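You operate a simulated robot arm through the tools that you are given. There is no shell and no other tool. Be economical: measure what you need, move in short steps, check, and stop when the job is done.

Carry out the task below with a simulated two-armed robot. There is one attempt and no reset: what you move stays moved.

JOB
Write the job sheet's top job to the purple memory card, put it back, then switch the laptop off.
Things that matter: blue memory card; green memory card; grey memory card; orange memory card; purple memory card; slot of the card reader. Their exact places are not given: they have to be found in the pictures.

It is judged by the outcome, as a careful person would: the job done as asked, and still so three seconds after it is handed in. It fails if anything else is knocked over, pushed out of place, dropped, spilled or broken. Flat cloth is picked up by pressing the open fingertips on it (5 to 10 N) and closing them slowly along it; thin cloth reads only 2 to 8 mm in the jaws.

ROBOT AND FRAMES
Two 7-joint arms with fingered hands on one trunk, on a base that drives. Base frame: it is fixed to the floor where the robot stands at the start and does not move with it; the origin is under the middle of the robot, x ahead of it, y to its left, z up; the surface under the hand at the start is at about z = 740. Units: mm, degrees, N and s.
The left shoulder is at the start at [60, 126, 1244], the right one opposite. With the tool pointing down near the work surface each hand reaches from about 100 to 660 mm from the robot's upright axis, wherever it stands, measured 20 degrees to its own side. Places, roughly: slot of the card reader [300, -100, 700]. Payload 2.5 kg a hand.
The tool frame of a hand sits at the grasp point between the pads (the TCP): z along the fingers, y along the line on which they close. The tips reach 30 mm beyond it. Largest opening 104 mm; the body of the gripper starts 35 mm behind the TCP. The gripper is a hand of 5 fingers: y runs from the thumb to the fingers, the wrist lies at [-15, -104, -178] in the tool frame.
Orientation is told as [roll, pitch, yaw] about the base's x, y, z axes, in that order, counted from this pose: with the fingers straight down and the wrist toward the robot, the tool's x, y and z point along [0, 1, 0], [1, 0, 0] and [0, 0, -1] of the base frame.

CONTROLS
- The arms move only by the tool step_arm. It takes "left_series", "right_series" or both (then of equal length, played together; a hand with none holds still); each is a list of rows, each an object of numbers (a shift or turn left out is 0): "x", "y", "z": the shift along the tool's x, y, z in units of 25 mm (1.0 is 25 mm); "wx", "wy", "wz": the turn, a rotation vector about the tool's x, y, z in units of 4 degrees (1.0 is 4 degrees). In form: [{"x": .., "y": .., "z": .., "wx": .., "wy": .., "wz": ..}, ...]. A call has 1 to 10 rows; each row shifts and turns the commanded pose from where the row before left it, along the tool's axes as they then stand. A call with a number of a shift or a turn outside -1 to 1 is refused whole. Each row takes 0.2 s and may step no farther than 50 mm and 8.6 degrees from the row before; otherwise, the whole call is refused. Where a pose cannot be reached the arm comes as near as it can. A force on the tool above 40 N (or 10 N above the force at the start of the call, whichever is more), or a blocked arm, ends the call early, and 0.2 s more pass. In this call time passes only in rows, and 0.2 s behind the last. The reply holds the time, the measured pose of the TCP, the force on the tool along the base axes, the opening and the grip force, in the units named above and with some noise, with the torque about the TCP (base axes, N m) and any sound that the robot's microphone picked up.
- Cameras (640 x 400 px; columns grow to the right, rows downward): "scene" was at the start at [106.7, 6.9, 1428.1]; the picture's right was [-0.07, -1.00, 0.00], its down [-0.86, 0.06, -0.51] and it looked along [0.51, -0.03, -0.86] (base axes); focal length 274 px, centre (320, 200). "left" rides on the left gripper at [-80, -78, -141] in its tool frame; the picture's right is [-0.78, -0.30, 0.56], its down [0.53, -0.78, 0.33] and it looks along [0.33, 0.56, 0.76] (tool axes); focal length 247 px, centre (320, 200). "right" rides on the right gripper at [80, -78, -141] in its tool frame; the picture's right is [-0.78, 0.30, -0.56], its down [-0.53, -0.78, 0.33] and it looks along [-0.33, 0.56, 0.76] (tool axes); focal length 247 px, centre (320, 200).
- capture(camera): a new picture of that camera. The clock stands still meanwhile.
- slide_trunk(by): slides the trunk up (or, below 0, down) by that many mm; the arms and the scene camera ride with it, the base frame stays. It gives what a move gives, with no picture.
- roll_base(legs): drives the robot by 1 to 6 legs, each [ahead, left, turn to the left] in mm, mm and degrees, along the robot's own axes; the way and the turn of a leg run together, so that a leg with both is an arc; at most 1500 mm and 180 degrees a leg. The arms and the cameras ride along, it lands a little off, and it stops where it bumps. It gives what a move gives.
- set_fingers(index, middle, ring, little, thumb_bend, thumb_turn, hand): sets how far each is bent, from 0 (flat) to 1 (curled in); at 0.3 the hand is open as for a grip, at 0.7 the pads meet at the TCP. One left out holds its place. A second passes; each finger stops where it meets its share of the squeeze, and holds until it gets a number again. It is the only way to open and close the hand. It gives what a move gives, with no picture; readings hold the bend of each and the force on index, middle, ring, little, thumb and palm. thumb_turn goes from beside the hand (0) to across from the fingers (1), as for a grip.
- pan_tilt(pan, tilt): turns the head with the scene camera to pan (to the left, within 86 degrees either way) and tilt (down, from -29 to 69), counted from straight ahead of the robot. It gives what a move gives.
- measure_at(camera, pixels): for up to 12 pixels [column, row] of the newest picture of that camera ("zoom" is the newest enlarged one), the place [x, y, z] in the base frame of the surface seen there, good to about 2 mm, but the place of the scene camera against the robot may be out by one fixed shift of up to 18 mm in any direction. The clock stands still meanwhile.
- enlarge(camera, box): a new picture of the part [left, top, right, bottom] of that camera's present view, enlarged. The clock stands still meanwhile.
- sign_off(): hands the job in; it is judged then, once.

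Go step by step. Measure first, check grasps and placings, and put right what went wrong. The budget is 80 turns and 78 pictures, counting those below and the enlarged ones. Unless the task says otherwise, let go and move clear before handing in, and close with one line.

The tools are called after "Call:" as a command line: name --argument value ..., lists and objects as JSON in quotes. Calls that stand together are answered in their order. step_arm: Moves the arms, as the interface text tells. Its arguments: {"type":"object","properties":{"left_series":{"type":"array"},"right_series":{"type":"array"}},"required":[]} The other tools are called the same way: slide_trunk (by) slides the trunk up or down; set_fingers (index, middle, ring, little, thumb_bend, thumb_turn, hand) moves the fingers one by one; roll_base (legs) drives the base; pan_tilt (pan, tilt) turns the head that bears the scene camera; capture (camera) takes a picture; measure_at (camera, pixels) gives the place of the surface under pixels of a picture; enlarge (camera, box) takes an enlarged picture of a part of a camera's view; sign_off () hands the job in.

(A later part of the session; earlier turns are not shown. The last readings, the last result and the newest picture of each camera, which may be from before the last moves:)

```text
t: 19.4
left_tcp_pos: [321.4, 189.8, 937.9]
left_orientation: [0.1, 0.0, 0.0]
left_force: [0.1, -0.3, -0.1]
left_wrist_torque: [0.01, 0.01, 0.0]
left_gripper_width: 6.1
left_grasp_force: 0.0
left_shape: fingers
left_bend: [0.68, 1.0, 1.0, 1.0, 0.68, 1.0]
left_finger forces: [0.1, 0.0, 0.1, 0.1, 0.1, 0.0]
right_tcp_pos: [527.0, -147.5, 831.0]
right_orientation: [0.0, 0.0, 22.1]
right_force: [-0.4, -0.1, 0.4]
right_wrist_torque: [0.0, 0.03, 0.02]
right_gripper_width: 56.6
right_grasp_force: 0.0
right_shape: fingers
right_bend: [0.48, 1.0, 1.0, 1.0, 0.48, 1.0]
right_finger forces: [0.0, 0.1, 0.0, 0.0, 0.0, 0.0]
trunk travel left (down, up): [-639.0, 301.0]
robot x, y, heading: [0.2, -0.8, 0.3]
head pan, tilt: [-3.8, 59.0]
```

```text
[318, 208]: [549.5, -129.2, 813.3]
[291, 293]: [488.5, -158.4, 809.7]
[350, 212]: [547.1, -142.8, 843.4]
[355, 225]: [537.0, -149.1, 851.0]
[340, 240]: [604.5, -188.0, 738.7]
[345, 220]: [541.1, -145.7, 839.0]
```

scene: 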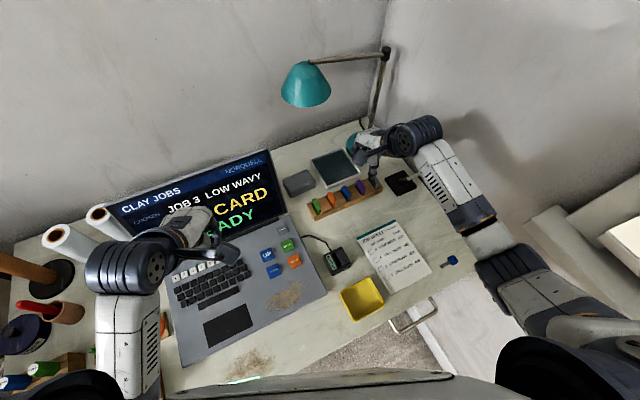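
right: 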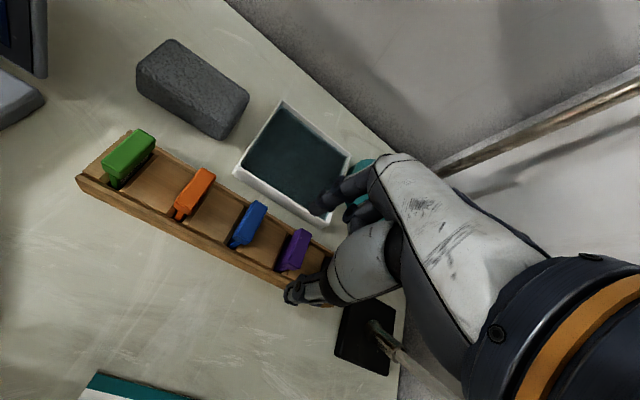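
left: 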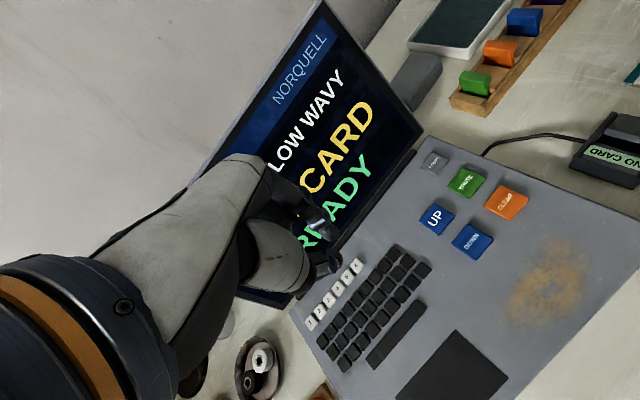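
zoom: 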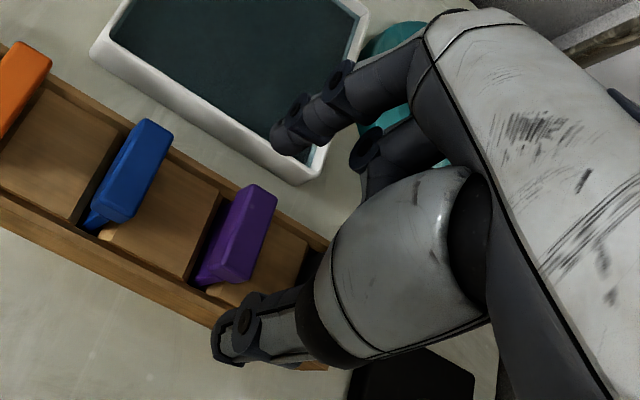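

The curled fingers stay ≥8 mm above TCP level, so they'll clear the cards. Descending to TCP z≈800.

Call:
step_arm --right_series '[{"z": 0.4}, {"z": 0.4}, {"z": 0.4}]'

Call:
enlarge --camera "right" --box '[260, 150, 400, 320]'

```text
t: 20.2
left_tcp_pos: [320.5, 188.1, 937.3]
left_orientation: [0.0, 0.0, -0.1]
left_force: [-0.8, 0.1, 0.3]
left_wrist_torque: [0.01, 0.0, 0.01]
left_gripper_width: 6.4
left_grasp_force: 0.0
left_shape: fingers
left_bend: [0.68, 1.0, 1.0, 1.0, 0.68, 1.0]
left_finger forces: [0.1, 0.0, 0.0, 0.0, 0.1, 0.0]
right_tcp_pos: [528.9, -148.7, 799.5]
right_orientation: [0.0, 0.1, 22.0]
right_force: [0.2, 0.9, 0.2]
right_wrist_torque: [0.0, -0.03, -0.01]
right_gripper_width: 56.6
right_grasp_force: 0.1
right_shape: fingers
right_bend: [0.48, 1.0, 1.0, 1.0, 0.48, 1.0]
right_finger forces: [0.1, 0.0, 0.0, 0.0, 0.0, 0.1]
trunk travel left (down, up): [-639.0, 301.0]
robot x, y, heading: [3.0, 0.7, -0.0]
head pan, tilt: [-3.8, 59.0]
```

```text
2.35 times, centred on (330, 235) of right
```

zoom: 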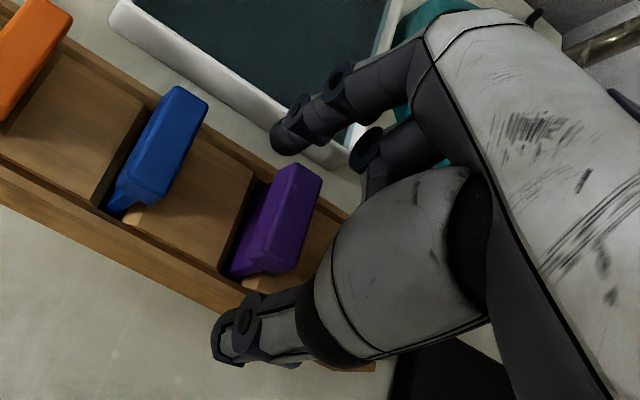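

Measuring tips against handle at this height.

Call:
measure_at --camera "zoom" --pixels '[[285, 140], [278, 150], [230, 340], [240, 350], [294, 170], [316, 180], [250, 250], [285, 265], [370, 150], [375, 190]]'

```text
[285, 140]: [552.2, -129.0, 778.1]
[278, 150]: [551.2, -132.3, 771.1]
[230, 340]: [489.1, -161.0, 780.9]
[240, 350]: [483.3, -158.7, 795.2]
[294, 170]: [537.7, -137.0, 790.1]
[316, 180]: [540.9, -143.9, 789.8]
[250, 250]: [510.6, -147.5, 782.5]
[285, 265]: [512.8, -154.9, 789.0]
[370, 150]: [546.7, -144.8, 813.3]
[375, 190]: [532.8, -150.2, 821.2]
```

The handle centre is ~3 mm to the left of and 2 mm nearer than the TCP; correcting and closing in stages.

Call:
step_arm --right_series '[{"x": 0.14, "y": -0.08}]'

Call:
set_fingers --hand "right" --index 0.56 --thumb_bend 0.56

Call:
set_fingers --hand "right" --index 0.62 --thumb_bend 0.62

Call:
enlarge --camera "right" --box '[260, 150, 400, 320]'

```text
t: 20.6
left_tcp_pos: [320.0, 188.5, 937.8]
left_orientation: [0.0, -0.1, 0.0]
left_force: [-0.4, 0.7, 0.0]
left_wrist_torque: [-0.01, -0.02, -0.01]
left_gripper_width: 6.1
left_grasp_force: 0.0
left_shape: fingers
left_bend: [0.68, 1.0, 1.0, 1.0, 0.68, 1.0]
left_finger forces: [0.0, 0.0, 0.0, 0.0, 0.1, 0.1]
right_tcp_pos: [526.0, -144.6, 799.5]
right_orientation: [0.1, 0.0, 22.1]
right_force: [0.1, 0.7, -0.4]
right_wrist_torque: [0.02, 0.01, 0.0]
right_gripper_width: 56.8
right_grasp_force: 0.1
right_shape: fingers
right_bend: [0.48, 1.0, 1.0, 1.0, 0.48, 1.0]
right_finger forces: [0.1, 0.0, 0.1, 0.0, 0.0, 0.1]
trunk travel left (down, up): [-639.0, 301.0]
robot x, y, heading: [-1.9, 1.0, -0.1]
head pan, tilt: [-3.8, 59.0]
```

```text
t: 21.6
left_tcp_pos: [320.6, 188.8, 937.3]
left_orientation: [0.0, 0.0, 0.0]
left_force: [-0.2, 0.5, 0.5]
left_wrist_torque: [0.0, -0.02, -0.02]
left_gripper_width: 6.1
left_grasp_force: 0.1
left_shape: fingers
left_bend: [0.68, 1.0, 1.0, 1.0, 0.68, 1.0]
left_finger forces: [0.1, 0.0, 0.0, 0.0, 0.0, 0.0]
right_tcp_pos: [524.2, -146.4, 799.2]
right_orientation: [0.0, 0.0, 22.1]
right_force: [-0.6, -0.3, -0.2]
right_wrist_torque: [0.02, -0.01, -0.02]
right_gripper_width: 36.9
right_grasp_force: 0.0
right_shape: fingers
right_bend: [0.56, 1.0, 1.0, 1.0, 0.56, 1.0]
right_finger forces: [0.1, 0.0, 0.0, 0.1, 0.0, 0.1]
trunk travel left (down, up): [-639.0, 301.0]
robot x, y, heading: [-1.0, 2.1, -0.0]
head pan, tilt: [-3.8, 59.0]
```

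```text
t: 22.6
left_tcp_pos: [320.5, 188.5, 936.9]
left_orientation: [0.0, 0.0, -0.1]
left_force: [0.4, 0.6, -0.1]
left_wrist_torque: [0.02, 0.04, 0.0]
left_gripper_width: 6.2
left_grasp_force: 0.0
left_shape: fingers
left_bend: [0.68, 1.0, 1.0, 1.0, 0.68, 1.0]
left_finger forces: [0.1, 0.0, 0.0, 0.0, 0.1, 0.0]
right_tcp_pos: [524.6, -146.3, 799.1]
right_orientation: [0.0, 0.1, 22.2]
right_force: [-0.1, 0.9, 0.8]
right_wrist_torque: [-0.01, -0.02, 0.02]
right_gripper_width: 21.5
right_grasp_force: 0.2
right_shape: fingers
right_bend: [0.62, 1.0, 1.0, 1.0, 0.62, 1.0]
right_finger forces: [0.1, 0.0, 0.0, 0.1, 0.1, 0.1]
trunk travel left (down, up): [-639.0, 301.0]
robot x, y, heading: [-1.0, -3.2, 0.0]
head pan, tilt: [-3.8, 59.0]
```

```text
2.35 times, centred on (330, 235) of right
```

zoom: 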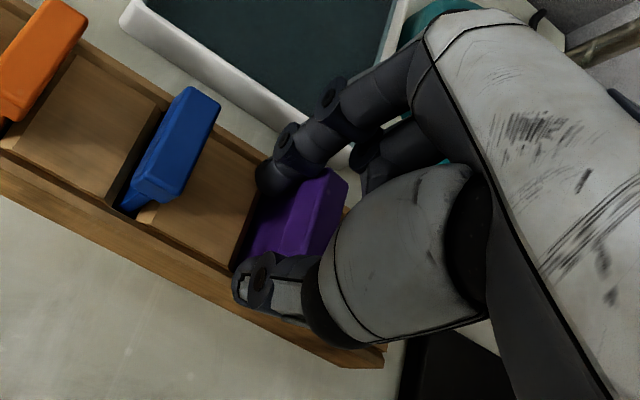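

The fingers closed to 21.5 mm beside the handle's left face: they're too far left. Measuring the actual offset.

Call:
measure_at --camera "zoom" --pixels '[[266, 175], [275, 165], [262, 190], [295, 180], [245, 280], [262, 300], [300, 270], [325, 172], [345, 185], [255, 240], [300, 250]]'

```text
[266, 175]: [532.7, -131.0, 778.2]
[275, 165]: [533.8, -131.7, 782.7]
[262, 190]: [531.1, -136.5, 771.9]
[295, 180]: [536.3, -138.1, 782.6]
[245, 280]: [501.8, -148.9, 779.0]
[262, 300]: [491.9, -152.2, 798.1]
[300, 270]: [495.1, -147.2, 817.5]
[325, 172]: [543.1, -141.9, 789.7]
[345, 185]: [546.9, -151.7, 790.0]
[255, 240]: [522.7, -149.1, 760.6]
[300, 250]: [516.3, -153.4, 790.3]
```

The rounded tips sat ~4 mm left of the handle's middle and tilted it. Reopening, shifting right 4.5 mm, and checking whether the card settles upright.

Call:
set_fingers --hand "right" --index 0.48 --thumb_bend 0.48

Call:
enlarge --camera "right" --box '[260, 150, 400, 320]'

Call:
measure_at --camera "zoom" --pixels '[[300, 172], [320, 180], [305, 180], [260, 250], [285, 265], [285, 140], [232, 335]]'

```text
t: 23.6
left_tcp_pos: [320.7, 188.9, 937.4]
left_orientation: [0.0, 0.0, -0.1]
left_force: [0.2, -0.5, 0.1]
left_wrist_torque: [-0.02, 0.0, 0.01]
left_gripper_width: 6.2
left_grasp_force: 0.0
left_shape: fingers
left_bend: [0.68, 1.0, 1.0, 1.0, 0.68, 1.0]
left_finger forces: [0.0, 0.1, 0.0, 0.0, 0.0, 0.0]
right_tcp_pos: [525.5, -145.8, 798.1]
right_orientation: [0.1, 0.0, 22.1]
right_force: [0.4, -0.3, 0.2]
right_wrist_torque: [0.01, 0.02, -0.02]
right_gripper_width: 56.6
right_grasp_force: 0.1
right_shape: fingers
right_bend: [0.48, 1.0, 1.0, 1.0, 0.48, 1.0]
right_finger forces: [0.0, 0.0, 0.0, 0.1, 0.1, 0.0]
trunk travel left (down, up): [-639.0, 301.0]
robot x, y, heading: [-1.6, -0.8, 0.2]
head pan, tilt: [-3.8, 59.0]
```

```text
2.35 times, centred on (330, 235) of right
```

zoom: 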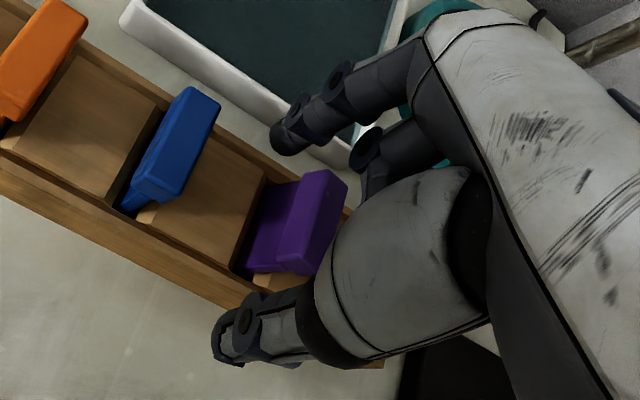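

```text
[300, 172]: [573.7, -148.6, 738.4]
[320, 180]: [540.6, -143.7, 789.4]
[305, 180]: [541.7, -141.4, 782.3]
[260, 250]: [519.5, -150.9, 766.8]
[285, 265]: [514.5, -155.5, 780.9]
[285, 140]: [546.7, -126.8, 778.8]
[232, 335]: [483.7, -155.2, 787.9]
```

The card now leans right ~7 mm at the top (handle centre n≈340). I'll shift 9 mm right, grip it, then move back left while still in its pocket to straighten it.

Call:
step_arm --right_series '[{"x": -0.18}, {"x": -0.2, "y": 0.04}]'

Call:
set_fingers --hand "right" --index 0.57 --thumb_bend 0.57

Call:
enlarge --camera "right" --box '[260, 150, 400, 320]'

```text
t: 24.2
left_tcp_pos: [320.7, 190.4, 938.0]
left_orientation: [-0.1, 0.1, 0.1]
left_force: [-0.3, 0.2, -0.4]
left_wrist_torque: [-0.01, 0.0, 0.01]
left_gripper_width: 6.3
left_grasp_force: 0.2
left_shape: fingers
left_bend: [0.68, 1.0, 1.0, 1.0, 0.68, 1.0]
left_finger forces: [0.0, 0.0, 0.1, 0.0, 0.0, 0.0]
right_tcp_pos: [529.2, -155.2, 799.1]
right_orientation: [0.0, 0.0, 22.1]
right_force: [-0.6, -0.6, -0.4]
right_wrist_torque: [-0.01, -0.03, -0.02]
right_gripper_width: 56.7
right_grasp_force: 0.1
right_shape: fingers
right_bend: [0.48, 1.0, 1.0, 1.0, 0.48, 1.0]
right_finger forces: [0.0, 0.0, 0.1, 0.1, 0.1, 0.0]
trunk travel left (down, up): [-639.0, 301.0]
robot x, y, heading: [-0.6, 2.8, -0.4]
head pan, tilt: [-3.8, 59.0]
```

```text
t: 25.2
left_tcp_pos: [320.7, 189.3, 937.0]
left_orientation: [0.0, 0.0, -0.1]
left_force: [0.7, -0.1, 0.4]
left_wrist_torque: [0.02, -0.01, 0.0]
left_gripper_width: 5.9
left_grasp_force: 0.0
left_shape: fingers
left_bend: [0.68, 1.0, 1.0, 1.0, 0.68, 1.0]
left_finger forces: [0.0, 0.0, 0.0, 0.1, 0.0, 0.0]
right_tcp_pos: [528.4, -155.6, 800.0]
right_orientation: [0.1, 0.1, 22.0]
right_force: [0.1, 0.1, -0.7]
right_wrist_torque: [-0.01, -0.04, 0.01]
right_gripper_width: 37.0
right_grasp_force: 0.1
right_shape: fingers
right_bend: [0.56, 1.0, 1.0, 1.0, 0.56, 1.0]
right_finger forces: [0.0, 0.1, 0.0, 0.1, 0.1, 0.0]
trunk travel left (down, up): [-639.0, 301.0]
robot x, y, heading: [1.7, 4.0, -0.1]
head pan, tilt: [-3.8, 59.0]
```

```text
2.35 times, centred on (330, 235) of right
```

zoom: 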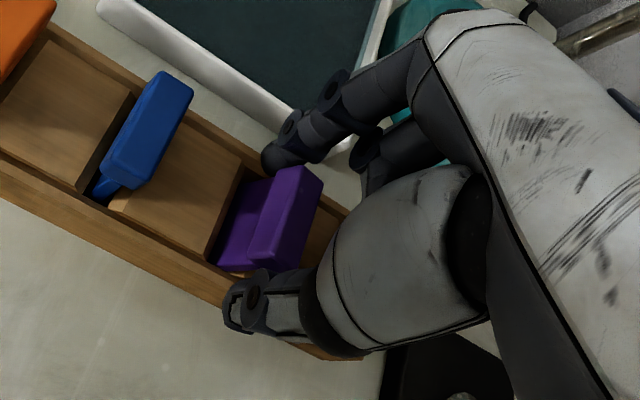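

Still the index tip (275,160) appears left of the handle; measure again.

Call:
measure_at --camera "zoom" --pixels '[[278, 155], [270, 160], [295, 160], [240, 310], [255, 285], [300, 172], [318, 180], [275, 260], [245, 262], [285, 240]]'

Call:
enlarge --camera "scene" --box '[350, 150, 420, 210]'

```text
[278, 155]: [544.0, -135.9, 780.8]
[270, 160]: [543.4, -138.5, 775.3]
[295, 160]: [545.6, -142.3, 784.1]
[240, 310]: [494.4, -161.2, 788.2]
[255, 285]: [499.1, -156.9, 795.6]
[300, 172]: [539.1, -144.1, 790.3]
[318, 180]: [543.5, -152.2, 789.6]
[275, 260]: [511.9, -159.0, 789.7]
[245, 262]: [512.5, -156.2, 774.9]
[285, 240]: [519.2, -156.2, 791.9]
```

```text
6.67 times, centred on (385, 180) of scene
```

zoom: 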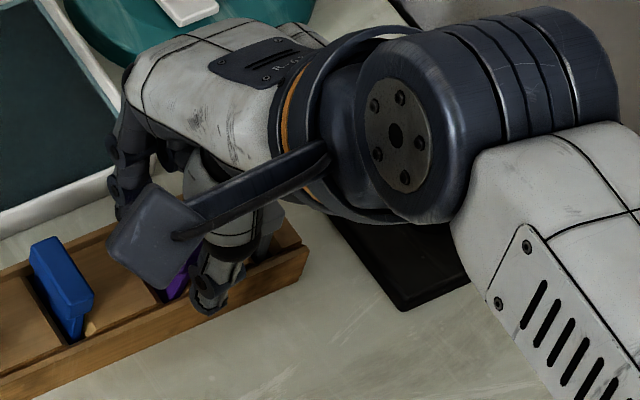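

Finger centres are now n≈339 versus the handle's 340, and centred lengthwise. Shifting 1.5 mm more and closing.

Call:
step_arm --right_series '[{"x": -0.07}]'

Call:
set_fingers --hand "right" --index 0.64 --thumb_bend 0.64

Call:
enlarge --camera "right" --box '[260, 150, 400, 320]'

```text
t: 25.6
left_tcp_pos: [321.0, 189.7, 936.8]
left_orientation: [-0.1, -0.1, 0.1]
left_force: [0.4, -0.1, -0.3]
left_wrist_torque: [-0.01, 0.01, 0.0]
left_gripper_width: 5.9
left_grasp_force: 0.0
left_shape: fingers
left_bend: [0.68, 1.0, 1.0, 1.0, 0.68, 1.0]
left_finger forces: [0.0, 0.0, 0.0, 0.1, 0.0, 0.0]
right_tcp_pos: [529.1, -157.0, 799.2]
right_orientation: [0.0, 0.0, 22.1]
right_force: [0.6, 0.4, 0.3]
right_wrist_torque: [0.0, 0.05, 0.02]
right_gripper_width: 36.9
right_grasp_force: 0.0
right_shape: fingers
right_bend: [0.56, 1.0, 1.0, 1.0, 0.56, 1.0]
right_finger forces: [0.0, 0.0, 0.0, 0.1, 0.0, 0.0]
trunk travel left (down, up): [-639.0, 301.0]
robot x, y, heading: [-2.2, 1.2, -0.2]
head pan, tilt: [-3.8, 59.0]
```

```text
t: 26.6
left_tcp_pos: [320.0, 189.3, 938.1]
left_orientation: [0.0, 0.1, 0.0]
left_force: [0.3, -0.3, 0.3]
left_wrist_torque: [0.01, -0.03, -0.02]
left_gripper_width: 6.1
left_grasp_force: 0.0
left_shape: fingers
left_bend: [0.68, 1.0, 1.0, 1.0, 0.68, 1.0]
left_finger forces: [0.0, 0.0, 0.0, 0.0, 0.0, 0.0]
right_tcp_pos: [530.5, -158.4, 799.8]
right_orientation: [0.0, 0.0, 22.1]
right_force: [1.3, 1.3, -0.4]
right_wrist_torque: [0.01, 0.01, -0.03]
right_gripper_width: 30.1
right_grasp_force: 3.8
right_shape: fingers
right_bend: [0.58, 1.0, 1.0, 1.0, 0.6, 1.0]
right_finger forces: [4.4, 0.0, 0.0, 0.0, 3.8, 0.0]
trunk travel left (down, up): [-639.0, 301.0]
robot x, y, heading: [-4.0, 1.4, 0.3]
head pan, tilt: [-3.8, 59.0]
```

```text
2.35 times, centred on (330, 235) of right
```

zoom: 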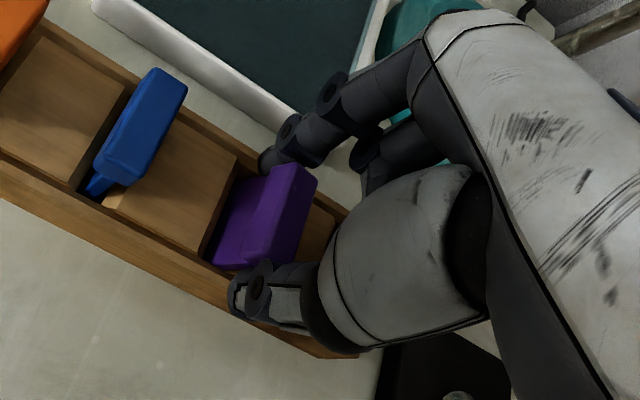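

Gripped: 30.1 mm, ~4 N. Moving left ~8 mm to straighten the card in its pocket.

Call:
step_arm --right_series '[{"x": 0.08}, {"x": 0.08}, {"x": 0.08}, {"x": 0.06}]'

Call:
enlarge --camera "right" --box '[260, 150, 400, 320]'

```text
t: 27.6
left_tcp_pos: [320.5, 188.0, 937.6]
left_orientation: [0.0, 0.0, 0.0]
left_force: [0.0, 0.5, -0.1]
left_wrist_torque: [0.05, -0.02, 0.0]
left_gripper_width: 5.9
left_grasp_force: 0.0
left_shape: fingers
left_bend: [0.68, 1.0, 1.0, 1.0, 0.68, 1.0]
left_finger forces: [0.0, 0.0, 0.0, 0.0, 0.1, 0.0]
right_tcp_pos: [526.5, -149.8, 799.3]
right_orientation: [-0.1, -0.1, 22.0]
right_force: [2.8, -2.2, 1.4]
right_wrist_torque: [-0.04, -0.09, -0.06]
right_gripper_width: 29.8
right_grasp_force: 4.7
right_shape: fingers
right_bend: [0.58, 1.0, 1.0, 1.0, 0.6, 1.0]
right_finger forces: [5.4, 0.0, 0.0, 0.1, 3.6, 0.0]
trunk travel left (down, up): [-639.0, 301.0]
robot x, y, heading: [-6.0, 1.7, -0.0]
head pan, tilt: [-3.8, 59.0]
```

```text
2.35 times, centred on (330, 235) of right
```

zoom: 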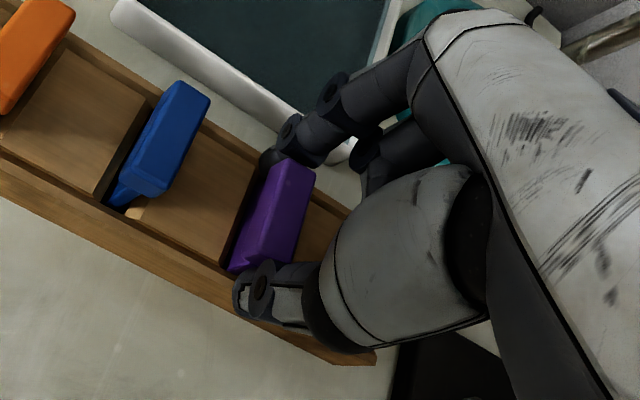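

The purple card looks upright again. Tightening the grip and lifting.

Call:
set_fingers --hand "right" --index 0.72 --thumb_bend 0.72

Call:
step_arm --right_series '[{"z": -0.3}, {"z": -0.4}, {"z": -0.5}, {"z": -0.6}, {"z": -0.7}]'

Call:
capture --camera "right"

Call:
enlarge --camera "right" --box '[240, 150, 380, 320]'

```text
t: 28.6
left_tcp_pos: [320.0, 189.2, 937.9]
left_orientation: [0.0, 0.0, 0.1]
left_force: [-0.2, 0.1, -0.6]
left_wrist_torque: [-0.01, -0.01, 0.0]
left_gripper_width: 6.0
left_grasp_force: 0.1
left_shape: fingers
left_bend: [0.68, 1.0, 1.0, 1.0, 0.68, 1.0]
left_finger forces: [0.0, 0.1, 0.0, 0.0, 0.1, 0.1]
right_tcp_pos: [525.8, -149.7, 798.0]
right_orientation: [0.0, 0.0, 22.1]
right_force: [0.4, -3.2, 3.3]
right_wrist_torque: [-0.04, -0.1, -0.07]
right_gripper_width: 28.3
right_grasp_force: 9.9
right_shape: fingers
right_bend: [0.57, 1.0, 1.0, 1.0, 0.63, 1.0]
right_finger forces: [10.8, 0.1, 0.1, 0.0, 9.4, 0.1]
trunk travel left (down, up): [-639.0, 301.0]
robot x, y, heading: [0.2, 0.1, 0.3]
head pan, tilt: [-3.8, 59.0]
```

```text
t: 29.8
left_tcp_pos: [319.9, 189.4, 938.1]
left_orientation: [0.0, 0.0, -0.1]
left_force: [-0.1, 0.4, -0.2]
left_wrist_torque: [0.01, -0.01, 0.03]
left_gripper_width: 6.2
left_grasp_force: 0.0
left_shape: fingers
left_bend: [0.68, 1.0, 1.0, 1.0, 0.68, 1.0]
left_finger forces: [0.1, 0.0, 0.1, 0.0, 0.0, 0.1]
right_tcp_pos: [527.3, -149.8, 862.3]
right_orientation: [0.0, 0.1, 22.1]
right_force: [0.4, 0.5, -0.3]
right_wrist_torque: [0.0, 0.02, -0.02]
right_gripper_width: 28.3
right_grasp_force: 8.5
right_shape: fingers
right_bend: [0.57, 1.0, 1.0, 1.0, 0.64, 1.0]
right_finger forces: [8.7, 0.0, 0.0, 0.0, 8.6, 0.1]
trunk travel left (down, up): [-639.0, 301.0]
robot x, y, heading: [1.4, 0.7, 0.1]
head pan, tilt: [-3.8, 59.0]
```

```text
34 pictures are left
```

right: 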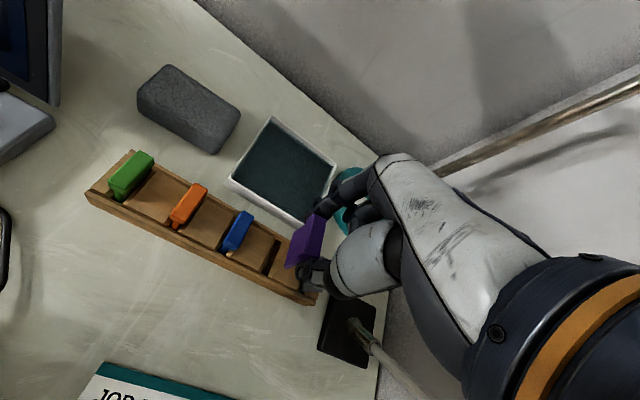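

```text
2.35 times, centred on (310, 235) of right
```

zoom: 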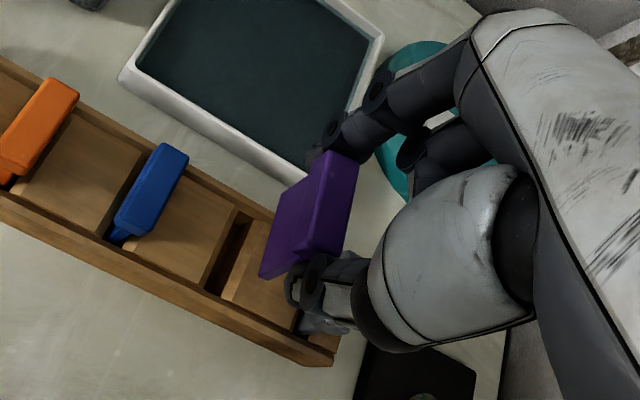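

The card is out. Measuring card top, blade bottom (tilt) and the empty pocket for later.

Call:
measure_at --camera "zoom" --pixels '[[330, 155], [354, 165], [295, 235], [325, 245], [262, 272], [287, 205], [300, 215], [275, 260], [238, 225], [218, 280], [250, 222], [228, 288]]'

```text
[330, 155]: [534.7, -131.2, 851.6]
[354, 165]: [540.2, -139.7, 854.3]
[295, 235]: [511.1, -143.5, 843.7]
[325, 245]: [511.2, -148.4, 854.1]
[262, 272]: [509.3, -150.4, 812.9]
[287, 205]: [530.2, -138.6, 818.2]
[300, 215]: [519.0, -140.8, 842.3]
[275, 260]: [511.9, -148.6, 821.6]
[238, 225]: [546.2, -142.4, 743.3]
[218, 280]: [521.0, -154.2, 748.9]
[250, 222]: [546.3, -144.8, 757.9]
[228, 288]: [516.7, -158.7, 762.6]
```

The card hangs about 3–5° off upright at most; top 8 mm below TCP, blade bottom ~52 mm below. Raising, rotating 1.5° to match the slot, and moving to hover above the reader.

Call:
step_arm --right_series '[{"z": -0.6}, {"z": -0.2, "y": -0.768, "x": 0.761}, {"y": -0.768, "x": 0.761}, {"y": -0.768, "x": 0.761}, {"y": -0.768, "x": 0.761}, {"y": -0.768, "x": 0.761}, {"y": -0.768, "x": 0.761}, {"y": -0.768, "x": 0.761}, {"y": -0.768, "x": 0.761}, {"wz": -0.37}]'

Call:
capture --camera "right"

Call:
enlarge --camera "scene" --box '[290, 190, 400, 290]'

```text
t: 32.0
left_tcp_pos: [320.3, 188.7, 937.3]
left_orientation: [-0.1, 0.0, 0.0]
left_force: [0.7, 0.2, 0.2]
left_wrist_torque: [-0.01, -0.04, 0.01]
left_gripper_width: 6.0
left_grasp_force: 0.0
left_shape: fingers
left_bend: [0.68, 1.0, 1.0, 1.0, 0.68, 1.0]
left_finger forces: [0.1, 0.1, 0.0, 0.0, 0.0, 0.1]
right_tcp_pos: [327.8, -65.6, 882.4]
right_orientation: [0.0, 0.0, 23.6]
right_force: [0.3, -0.6, 0.0]
right_wrist_torque: [-0.01, -0.01, 0.0]
right_gripper_width: 28.3
right_grasp_force: 8.7
right_shape: fingers
right_bend: [0.57, 1.0, 1.0, 1.0, 0.64, 1.0]
right_finger forces: [8.6, 0.0, 0.0, 0.0, 8.7, 0.0]
trunk travel left (down, up): [-639.0, 301.0]
robot x, y, heading: [-2.5, -0.4, 0.3]
head pan, tilt: [-3.8, 59.0]
```

```text
32 pictures are left
```

right: 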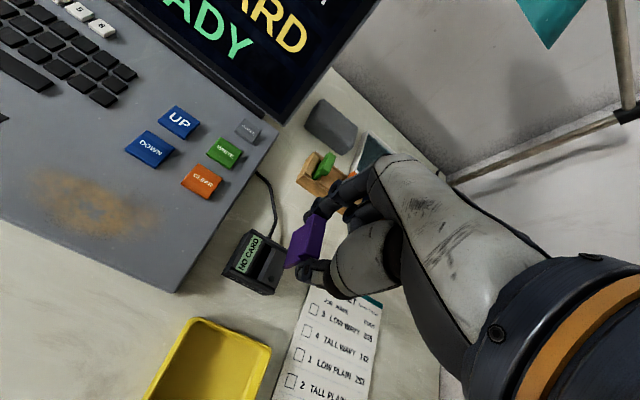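

```text
4.00 times, centred on (345, 240) of scene
```

zoom: 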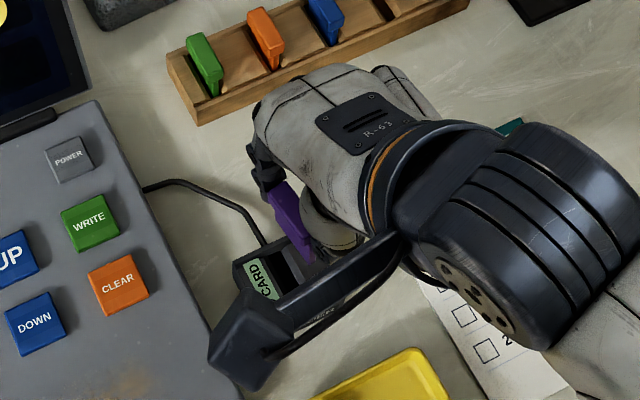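

Call:
enlarge --camera "right" --box '[215, 195, 345, 305]'

```text
3.64 times, centred on (280, 250) of right
```

zoom: 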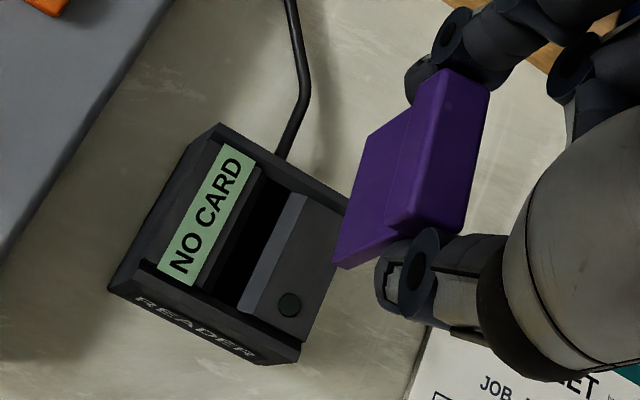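

A clear view of slot and blade. Measuring both.

Call:
measure_at --camera "zoom" --pixels '[[368, 140], [340, 260], [385, 150], [365, 245], [405, 125], [392, 225], [440, 75], [486, 90], [405, 222], [460, 232], [425, 150], [345, 225]]'

Call:
measure_at --camera "zoom" --pixels '[[255, 172], [200, 285], [262, 178], [212, 285], [278, 190], [235, 290], [305, 198], [266, 312], [265, 235], [272, 160], [225, 310], [335, 215]]'

```text
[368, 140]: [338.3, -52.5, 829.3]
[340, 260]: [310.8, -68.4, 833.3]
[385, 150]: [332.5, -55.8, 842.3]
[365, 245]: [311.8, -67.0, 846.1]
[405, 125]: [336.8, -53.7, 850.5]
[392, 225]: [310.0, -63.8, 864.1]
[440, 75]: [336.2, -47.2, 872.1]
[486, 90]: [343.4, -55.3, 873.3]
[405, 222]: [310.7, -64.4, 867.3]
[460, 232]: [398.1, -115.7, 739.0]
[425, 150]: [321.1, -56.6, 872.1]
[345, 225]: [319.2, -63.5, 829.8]
```

```text
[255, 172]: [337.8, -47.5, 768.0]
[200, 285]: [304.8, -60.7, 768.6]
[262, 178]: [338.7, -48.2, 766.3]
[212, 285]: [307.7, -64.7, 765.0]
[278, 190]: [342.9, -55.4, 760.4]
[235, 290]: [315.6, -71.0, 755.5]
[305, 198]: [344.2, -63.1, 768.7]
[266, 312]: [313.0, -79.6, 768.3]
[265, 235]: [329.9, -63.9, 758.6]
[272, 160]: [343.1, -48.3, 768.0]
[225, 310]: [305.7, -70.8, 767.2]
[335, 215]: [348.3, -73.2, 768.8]
```

Blade is upright and centred on the slot (n≈186, u≈273), but yawed ~6° more than the slot. Rotating −6° and descending to just above the reader, then checking.

Call:
step_arm --right_series '[{"wz": 0.75}, {"wz": 0.75, "z": 0.5}, {"z": 0.7}, {"z": 0.6}]'

Call:
enlarge --camera "right" --box '[215, 195, 345, 305]'

```text
t: 33.0
left_tcp_pos: [320.2, 187.9, 937.3]
left_orientation: [0.0, 0.0, 0.1]
left_force: [-0.7, -0.5, 0.3]
left_wrist_torque: [0.01, -0.02, 0.03]
left_gripper_width: 6.1
left_grasp_force: 0.1
left_shape: fingers
left_bend: [0.68, 1.0, 1.0, 1.0, 0.68, 1.0]
left_finger forces: [0.0, 0.0, 0.0, 0.0, 0.1, 0.0]
right_tcp_pos: [326.3, -66.6, 835.3]
right_orientation: [-0.1, 0.1, 17.5]
right_force: [0.0, -0.1, -0.6]
right_wrist_torque: [0.06, 0.01, -0.02]
right_gripper_width: 28.1
right_grasp_force: 8.5
right_shape: fingers
right_bend: [0.57, 1.0, 1.0, 1.0, 0.64, 1.0]
right_finger forces: [8.6, 0.0, 0.0, 0.0, 8.6, 0.0]
trunk travel left (down, up): [-639.0, 301.0]
robot x, y, heading: [0.7, -0.7, 0.1]
head pan, tilt: [-3.8, 59.0]
```

```text
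3.64 times, centred on (280, 250) of right
```

zoom: 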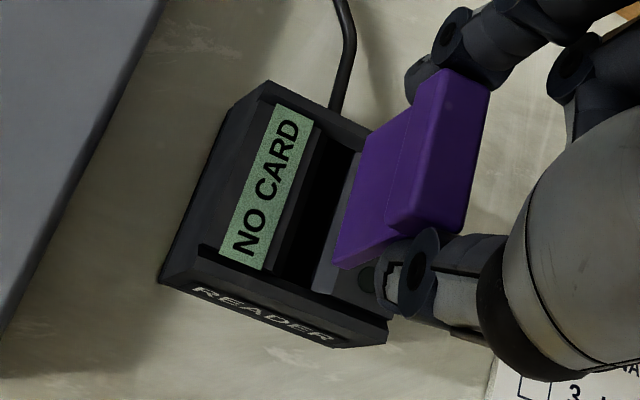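

Measuring blade and slot alignment at this height.

Call:
measure_at --camera "zoom" --pixels '[[368, 145], [342, 258], [385, 150], [368, 245], [355, 200], [362, 160], [350, 235], [400, 140], [388, 225], [440, 75], [395, 222], [430, 110]]'

Call:
measure_at --camera "zoom" --pixels '[[312, 130], [268, 260], [318, 135], [275, 262], [330, 200], [355, 155], [320, 290], [360, 122], [290, 285], [345, 180], [327, 260], [300, 230]]'

```text
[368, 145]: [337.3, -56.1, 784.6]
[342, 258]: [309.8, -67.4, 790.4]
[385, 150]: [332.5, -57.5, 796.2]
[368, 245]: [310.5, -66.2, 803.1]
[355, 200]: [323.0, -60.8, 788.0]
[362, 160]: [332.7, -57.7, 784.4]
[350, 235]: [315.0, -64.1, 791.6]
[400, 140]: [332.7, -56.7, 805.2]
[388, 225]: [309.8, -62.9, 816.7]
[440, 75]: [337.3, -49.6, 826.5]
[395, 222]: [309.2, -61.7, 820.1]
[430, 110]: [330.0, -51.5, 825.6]
```

```text
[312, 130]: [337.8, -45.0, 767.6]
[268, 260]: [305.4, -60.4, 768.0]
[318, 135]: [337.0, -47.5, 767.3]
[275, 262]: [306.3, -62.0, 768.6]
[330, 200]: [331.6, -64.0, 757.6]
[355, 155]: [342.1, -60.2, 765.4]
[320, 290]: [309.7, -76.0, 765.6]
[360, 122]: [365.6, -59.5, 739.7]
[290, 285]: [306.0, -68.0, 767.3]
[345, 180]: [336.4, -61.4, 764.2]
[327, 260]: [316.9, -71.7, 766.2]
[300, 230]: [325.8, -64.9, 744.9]
```

Blade needs +2.5° yaw; lateral offset is within about 1 mm. Rotating and inserting with small steps.

Call:
step_arm --right_series '[{"wz": -0.6}, {"z": 0.4}, {"z": 0.3}, {"z": 0.2}, {"z": 0.2}, {"z": 0.15}, {"z": 0.15}]'

Call:
enlarge --camera "right" --box '[215, 195, 345, 305]'

```text
t: 34.6
left_tcp_pos: [320.0, 188.4, 937.1]
left_orientation: [0.0, 0.0, 0.0]
left_force: [-0.7, 0.4, 0.5]
left_wrist_torque: [-0.01, 0.01, -0.03]
left_gripper_width: 6.2
left_grasp_force: 0.0
left_shape: fingers
left_bend: [0.68, 1.0, 1.0, 1.0, 0.68, 1.0]
left_finger forces: [0.0, 0.1, 0.0, 0.0, 0.1, 0.1]
right_tcp_pos: [326.7, -64.7, 800.7]
right_orientation: [0.0, -0.1, 20.0]
right_force: [-1.1, -0.4, 3.2]
right_wrist_torque: [0.01, 0.05, -0.01]
right_gripper_width: 28.0
right_grasp_force: 10.3
right_shape: fingers
right_bend: [0.57, 1.0, 1.0, 1.0, 0.64, 1.0]
right_finger forces: [9.2, 0.1, 0.0, 0.1, 10.8, 0.1]
trunk travel left (down, up): [-639.0, 301.0]
robot x, y, heading: [1.3, 2.0, 0.0]
head pan, tilt: [-3.8, 59.0]
```

```text
3.64 times, centred on (280, 250) of right
```

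zoom: 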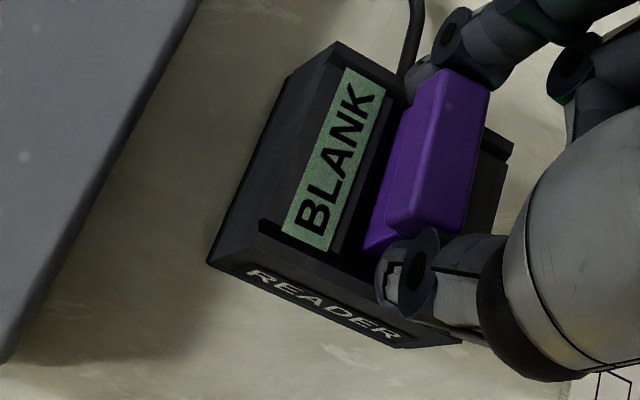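

The reader shows BLANK — card recognised, only 3 N. I'll open the hand (same pose to return to), lift straight up and move aside.

Call:
set_fingers --hand "right" --index 0.48 --thumb_bend 0.48

Call:
step_arm --right_series '[{"z": -0.4}, {"z": -0.8}, {"z": -1}, {"z": -1}, {"z": -1, "x": -0.4}, {"z": -1, "x": -1}, {"x": -1}, {"x": -1}, {"x": -1}, {"x": -1}]'

Call:
capture --camera "scene"

Call:
enlarge --camera "scene" --box '[130, 145, 400, 300]'

```text
t: 35.6
left_tcp_pos: [320.1, 189.9, 937.0]
left_orientation: [0.0, 0.0, 0.1]
left_force: [-0.6, 0.5, -0.3]
left_wrist_torque: [-0.01, 0.01, 0.02]
left_gripper_width: 6.2
left_grasp_force: 0.0
left_shape: fingers
left_bend: [0.68, 1.0, 1.0, 1.0, 0.68, 1.0]
left_finger forces: [0.0, 0.0, 0.1, 0.0, 0.0, 0.0]
right_tcp_pos: [327.3, -66.9, 801.4]
right_orientation: [0.0, 0.0, 20.0]
right_force: [-0.8, 0.5, -0.4]
right_wrist_torque: [0.02, -0.02, 0.02]
right_gripper_width: 56.6
right_grasp_force: 0.0
right_shape: fingers
right_bend: [0.48, 1.0, 1.0, 1.0, 0.48, 1.0]
right_finger forces: [0.0, 0.0, 0.0, 0.1, 0.0, 0.0]
trunk travel left (down, up): [-639.0, 301.0]
robot x, y, heading: [0.4, -0.9, -0.0]
head pan, tilt: [-3.8, 59.0]
```

```text
t: 37.8
left_tcp_pos: [320.1, 188.6, 937.8]
left_orientation: [0.0, -0.1, 0.0]
left_force: [-0.9, -0.6, -1.5]
left_wrist_torque: [0.01, 0.0, 0.05]
left_gripper_width: 5.8
left_grasp_force: 0.1
left_shape: fingers
left_bend: [0.68, 1.0, 1.0, 1.0, 0.68, 1.0]
left_finger forces: [0.0, 0.0, 0.0, 0.1, 0.0, 0.0]
right_tcp_pos: [373.5, -194.0, 932.3]
right_orientation: [0.0, 0.0, 20.0]
right_force: [0.0, -0.2, -0.6]
right_wrist_torque: [0.02, 0.04, 0.02]
right_gripper_width: 56.7
right_grasp_force: 0.0
right_shape: fingers
right_bend: [0.48, 1.0, 1.0, 1.0, 0.48, 1.0]
right_finger forces: [0.0, 0.1, 0.0, 0.0, 0.0, 0.0]
trunk travel left (down, up): [-639.0, 301.0]
robot x, y, heading: [2.0, -0.9, -0.1]
head pan, tilt: [-3.8, 59.0]
```

```text
27 pictures are left
```

scene: 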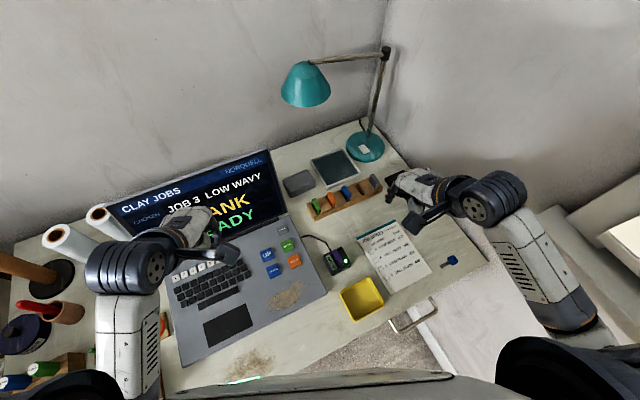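

```text
2.37 times, centred on (265, 222) of scene
```

zoom: 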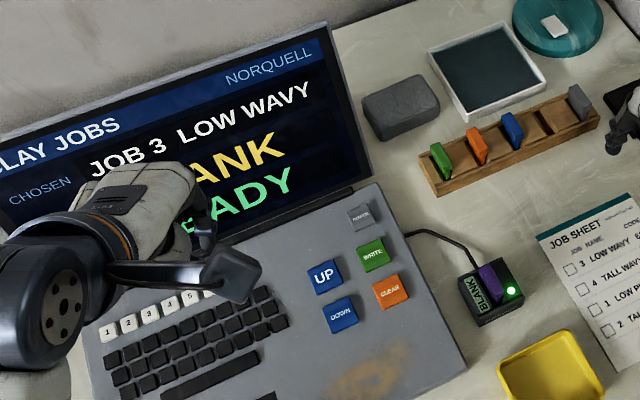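

Reader light is green and the screen shows JOB 3, BLANK, READY. Moving the left hand to WRITE (371,59) and pressing.

Call:
step_arm --left_series '[{"x": -0.853, "y": 0.36, "z": 0.833}, {"x": -0.853, "y": 0.36, "z": 0.833}, {"x": -0.853, "y": 0.36, "z": 0.833}, {"x": -0.853, "y": 0.36, "z": 0.833}, {"x": -0.853, "y": 0.36, "z": 0.833}, {"x": -0.853, "y": 0.36, "z": 0.833}]'

Call:
capture --camera "left"

```text
t: 39.2
left_tcp_pos: [366.0, 78.1, 800.5]
left_orientation: [2.6, 1.0, -0.8]
left_force: [-0.3, -0.3, -0.3]
left_wrist_torque: [0.0, -0.01, 0.01]
left_gripper_width: 6.2
left_grasp_force: 0.0
left_shape: fingers
left_bend: [0.68, 1.0, 1.0, 1.0, 0.68, 1.0]
left_finger forces: [0.0, 0.0, 0.0, 0.0, 0.0, 0.0]
right_tcp_pos: [373.7, -194.7, 931.5]
right_orientation: [0.0, 0.1, 20.0]
right_force: [-0.1, 0.1, 0.2]
right_wrist_torque: [-0.03, 0.04, 0.02]
right_gripper_width: 56.6
right_grasp_force: 0.0
right_shape: fingers
right_bend: [0.48, 1.0, 1.0, 1.0, 0.48, 1.0]
right_finger forces: [0.0, 0.0, 0.0, 0.0, 0.0, 0.0]
trunk travel left (down, up): [-639.0, 301.0]
robot x, y, heading: [1.6, 1.5, 0.1]
head pan, tilt: [-3.8, 59.0]
```

```text
25 pictures are left
```

left: 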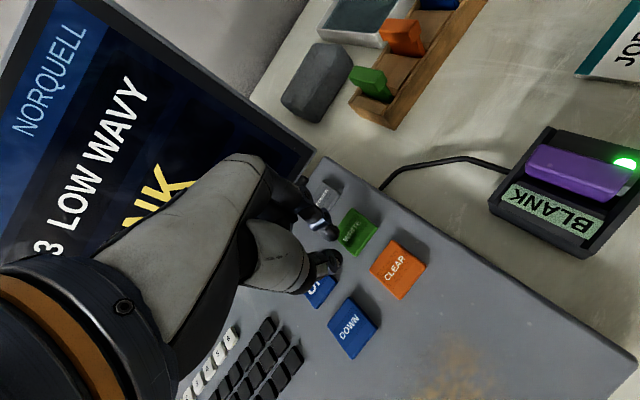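

The hand is 17 mm short in y and slightly tilted, at z 800. Lifting a bit, correcting, then rechecking the pose.

Call:
step_arm --left_series '[{"z": -0.6}, {"x": -0.35, "y": 0.16}, {"x": -0.35, "y": 0.16}]'

```text
t: 40.2
left_tcp_pos: [373.0, 86.7, 807.5]
left_orientation: [6.5, 1.1, -1.2]
left_force: [0.7, -0.3, 0.0]
left_wrist_torque: [0.02, 0.02, 0.0]
left_gripper_width: 6.1
left_grasp_force: 0.0
left_shape: fingers
left_bend: [0.68, 1.0, 1.0, 1.0, 0.68, 1.0]
left_finger forces: [0.0, 0.0, 0.0, 0.0, 0.0, 0.1]
right_tcp_pos: [373.8, -193.0, 931.9]
right_orientation: [0.1, 0.1, 20.1]
right_force: [-0.1, -0.7, 0.3]
right_wrist_torque: [0.02, -0.02, 0.02]
right_gripper_width: 56.5
right_grasp_force: 0.0
right_shape: fingers
right_bend: [0.48, 1.0, 1.0, 1.0, 0.48, 1.0]
right_finger forces: [0.0, 0.1, 0.0, 0.1, 0.1, 0.0]
trunk travel left (down, up): [-639.0, 301.0]
robot x, y, heading: [-0.2, 3.1, -0.0]
head pan, tilt: [-3.8, 59.0]
stopped in row 3 (left hand): the arm was blocked; the commanded pose is now the measured one
```

The left arm was blocked at y≈87 and rolled 6.5°. Looking at the scene to see why.

Call:
capture --camera "scene"

```text
24 pictures are left
```

scene: 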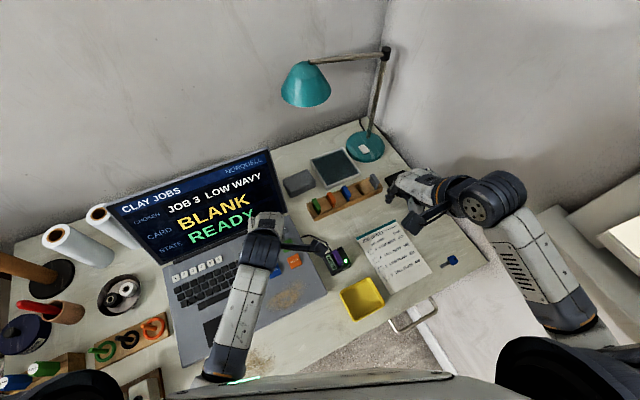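

Likely an arm limit with the wrist straight back. I'll raise, level the hand, and yaw it −30° so the wrist goes left, before retrying.

Call:
step_arm --left_series '[{"z": -0.8, "wy": -0.8}, {"z": -0.8, "wy": -0.8, "y": -0.4}, {"wz": 0.94, "wx": -0.25, "y": -0.4}, {"wz": 0.94}, {"wz": 0.94}, {"wz": 0.94}, {"wz": 0.94}, {"wz": 0.94}, {"wz": 0.94}, {"wz": 0.62}]'

```text
t: 42.4
left_tcp_pos: [354.0, 83.9, 846.8]
left_orientation: [-0.3, 0.0, -30.2]
left_force: [0.8, -0.2, -0.5]
left_wrist_torque: [0.01, 0.0, -0.05]
left_gripper_width: 5.9
left_grasp_force: 0.2
left_shape: fingers
left_bend: [0.68, 1.0, 1.0, 1.0, 0.68, 1.0]
left_finger forces: [0.0, 0.0, 0.0, 0.1, 0.0, 0.0]
right_tcp_pos: [374.7, -194.0, 931.9]
right_orientation: [0.0, 0.0, 20.0]
right_force: [-1.0, 0.5, 0.0]
right_wrist_torque: [0.02, -0.01, 0.01]
right_gripper_width: 56.6
right_grasp_force: 0.0
right_shape: fingers
right_bend: [0.48, 1.0, 1.0, 1.0, 0.48, 1.0]
right_finger forces: [0.1, 0.1, 0.0, 0.0, 0.1, 0.0]
trunk travel left (down, up): [-639.0, 301.0]
robot x, y, heading: [1.0, -4.7, -0.0]
head pan, tilt: [-3.8, 59.0]
```

Pose is clean at yaw −30°. Moving over WRITE at hover height.

Call:
step_arm --left_series '[{"x": -0.24, "y": 0.6, "z": 0.3}, {"x": -0.24, "y": 0.6, "z": 0.4}, {"z": 0.4}]'

Call:
capture --camera "left"

```text
t: 43.2
left_tcp_pos: [373.3, 58.3, 819.3]
left_orientation: [-0.2, 0.0, -30.0]
left_force: [0.2, -0.5, -0.3]
left_wrist_torque: [-0.02, -0.03, -0.01]
left_gripper_width: 5.9
left_grasp_force: 0.1
left_shape: fingers
left_bend: [0.68, 1.0, 1.0, 1.0, 0.68, 1.0]
left_finger forces: [0.0, 0.0, 0.1, 0.0, 0.0, 0.0]
right_tcp_pos: [373.5, -192.1, 931.5]
right_orientation: [0.2, 0.1, 20.0]
right_force: [0.6, 0.5, 0.7]
right_wrist_torque: [0.02, -0.01, -0.02]
right_gripper_width: 56.8
right_grasp_force: 0.0
right_shape: fingers
right_bend: [0.48, 1.0, 1.0, 1.0, 0.48, 1.0]
right_finger forces: [0.0, 0.0, 0.1, 0.0, 0.0, 0.1]
trunk travel left (down, up): [-639.0, 301.0]
robot x, y, heading: [0.9, -3.7, 0.1]
head pan, tilt: [-3.8, 59.0]
```

```text
23 pictures are left
```

left: 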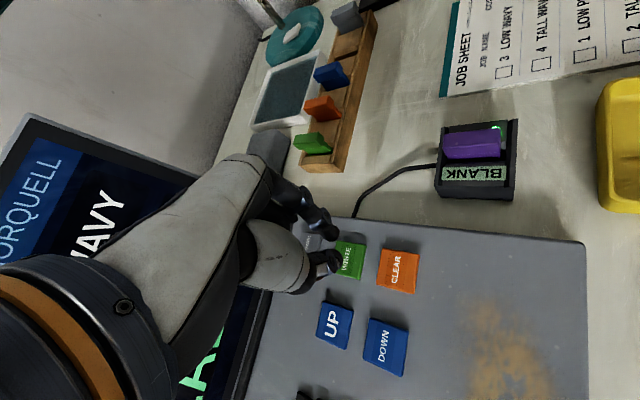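

Fingers are over WRITE (350,260). Pressing straight down.

Call:
step_arm --left_series '[{"z": 0.5}, {"z": 0.35}, {"z": 0.15}, {"z": 0.12}, {"z": 0.08}]'

Call:
capture --camera "left"

```text
t: 44.4
left_tcp_pos: [373.7, 56.9, 791.7]
left_orientation: [-0.2, -0.2, -29.9]
left_force: [-2.0, 1.0, 7.5]
left_wrist_torque: [0.07, 0.15, -0.02]
left_gripper_width: 6.8
left_grasp_force: 3.4
left_shape: fingers
left_bend: [0.68, 1.0, 1.0, 1.0, 0.68, 1.0]
left_finger forces: [0.0, 0.1, 0.0, 0.0, 7.5, 0.1]
right_tcp_pos: [374.2, -193.0, 931.6]
right_orientation: [0.0, 0.0, 19.9]
right_force: [-0.2, -0.2, 0.1]
right_wrist_torque: [-0.01, -0.01, -0.01]
right_gripper_width: 56.9
right_grasp_force: 0.1
right_shape: fingers
right_bend: [0.48, 1.0, 1.0, 1.0, 0.48, 1.0]
right_finger forces: [0.0, 0.0, 0.0, 0.1, 0.0, 0.1]
trunk travel left (down, up): [-639.0, 301.0]
robot x, y, heading: [1.2, -2.5, 0.2]
head pan, tilt: [-3.8, 59.0]
heard: click
```

```text
22 pictures are left
```

left: 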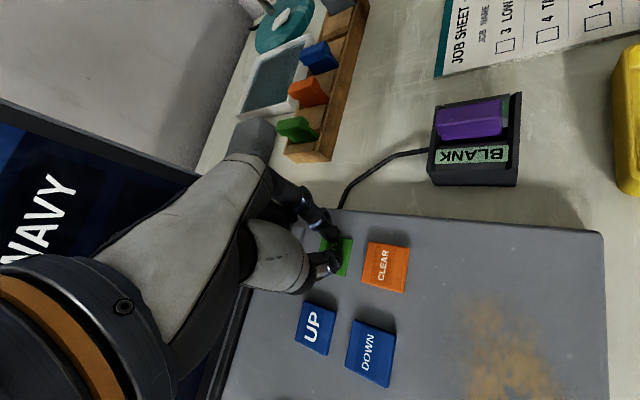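

WRITE clicked; the reader light went out (writing). Raising the left hand and moving it left, then reading the screen.

Call:
step_arm --left_series '[{"z": -0.6}, {"z": -0.8}, {"z": -0.9}, {"z": -0.9, "x": 0.6, "y": -0.35}, {"z": -0.8, "x": 0.7, "y": -0.4}, {"x": 0.7, "y": -0.5}, {"x": 0.7, "y": -0.5}]'

Call:
enlarge --camera "scene" --box '[130, 145, 400, 300]'

```text
t: 46.0
left_tcp_pos: [370.2, 138.2, 890.4]
left_orientation: [-0.2, 0.0, -30.0]
left_force: [0.0, -0.2, 0.2]
left_wrist_torque: [-0.03, 0.01, -0.01]
left_gripper_width: 5.9
left_grasp_force: 0.0
left_shape: fingers
left_bend: [0.68, 1.0, 1.0, 1.0, 0.68, 1.0]
left_finger forces: [0.0, 0.0, 0.1, 0.0, 0.0, 0.0]
right_tcp_pos: [373.6, -194.4, 931.4]
right_orientation: [0.0, 0.0, 20.1]
right_force: [0.2, 0.4, 0.3]
right_wrist_torque: [0.01, 0.01, 0.02]
right_gripper_width: 56.8
right_grasp_force: 0.1
right_shape: fingers
right_bend: [0.48, 1.0, 1.0, 1.0, 0.48, 1.0]
right_finger forces: [0.1, 0.0, 0.0, 0.1, 0.1, 0.0]
trunk travel left (down, up): [-639.0, 301.0]
robot x, y, heading: [1.9, -1.1, 0.0]
head pan, tilt: [-3.8, 59.0]
```

```text
2.37 times, centred on (265, 222) of scene
```

zoom: 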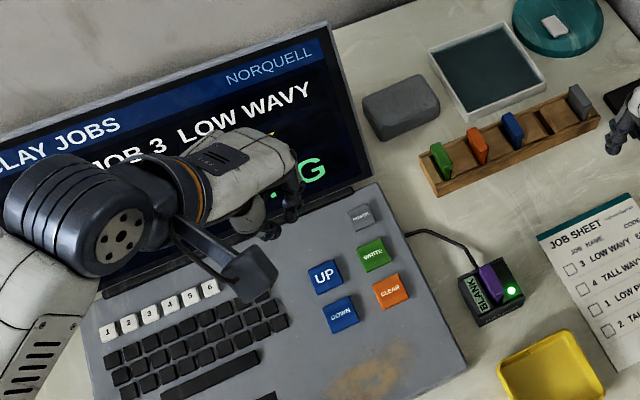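

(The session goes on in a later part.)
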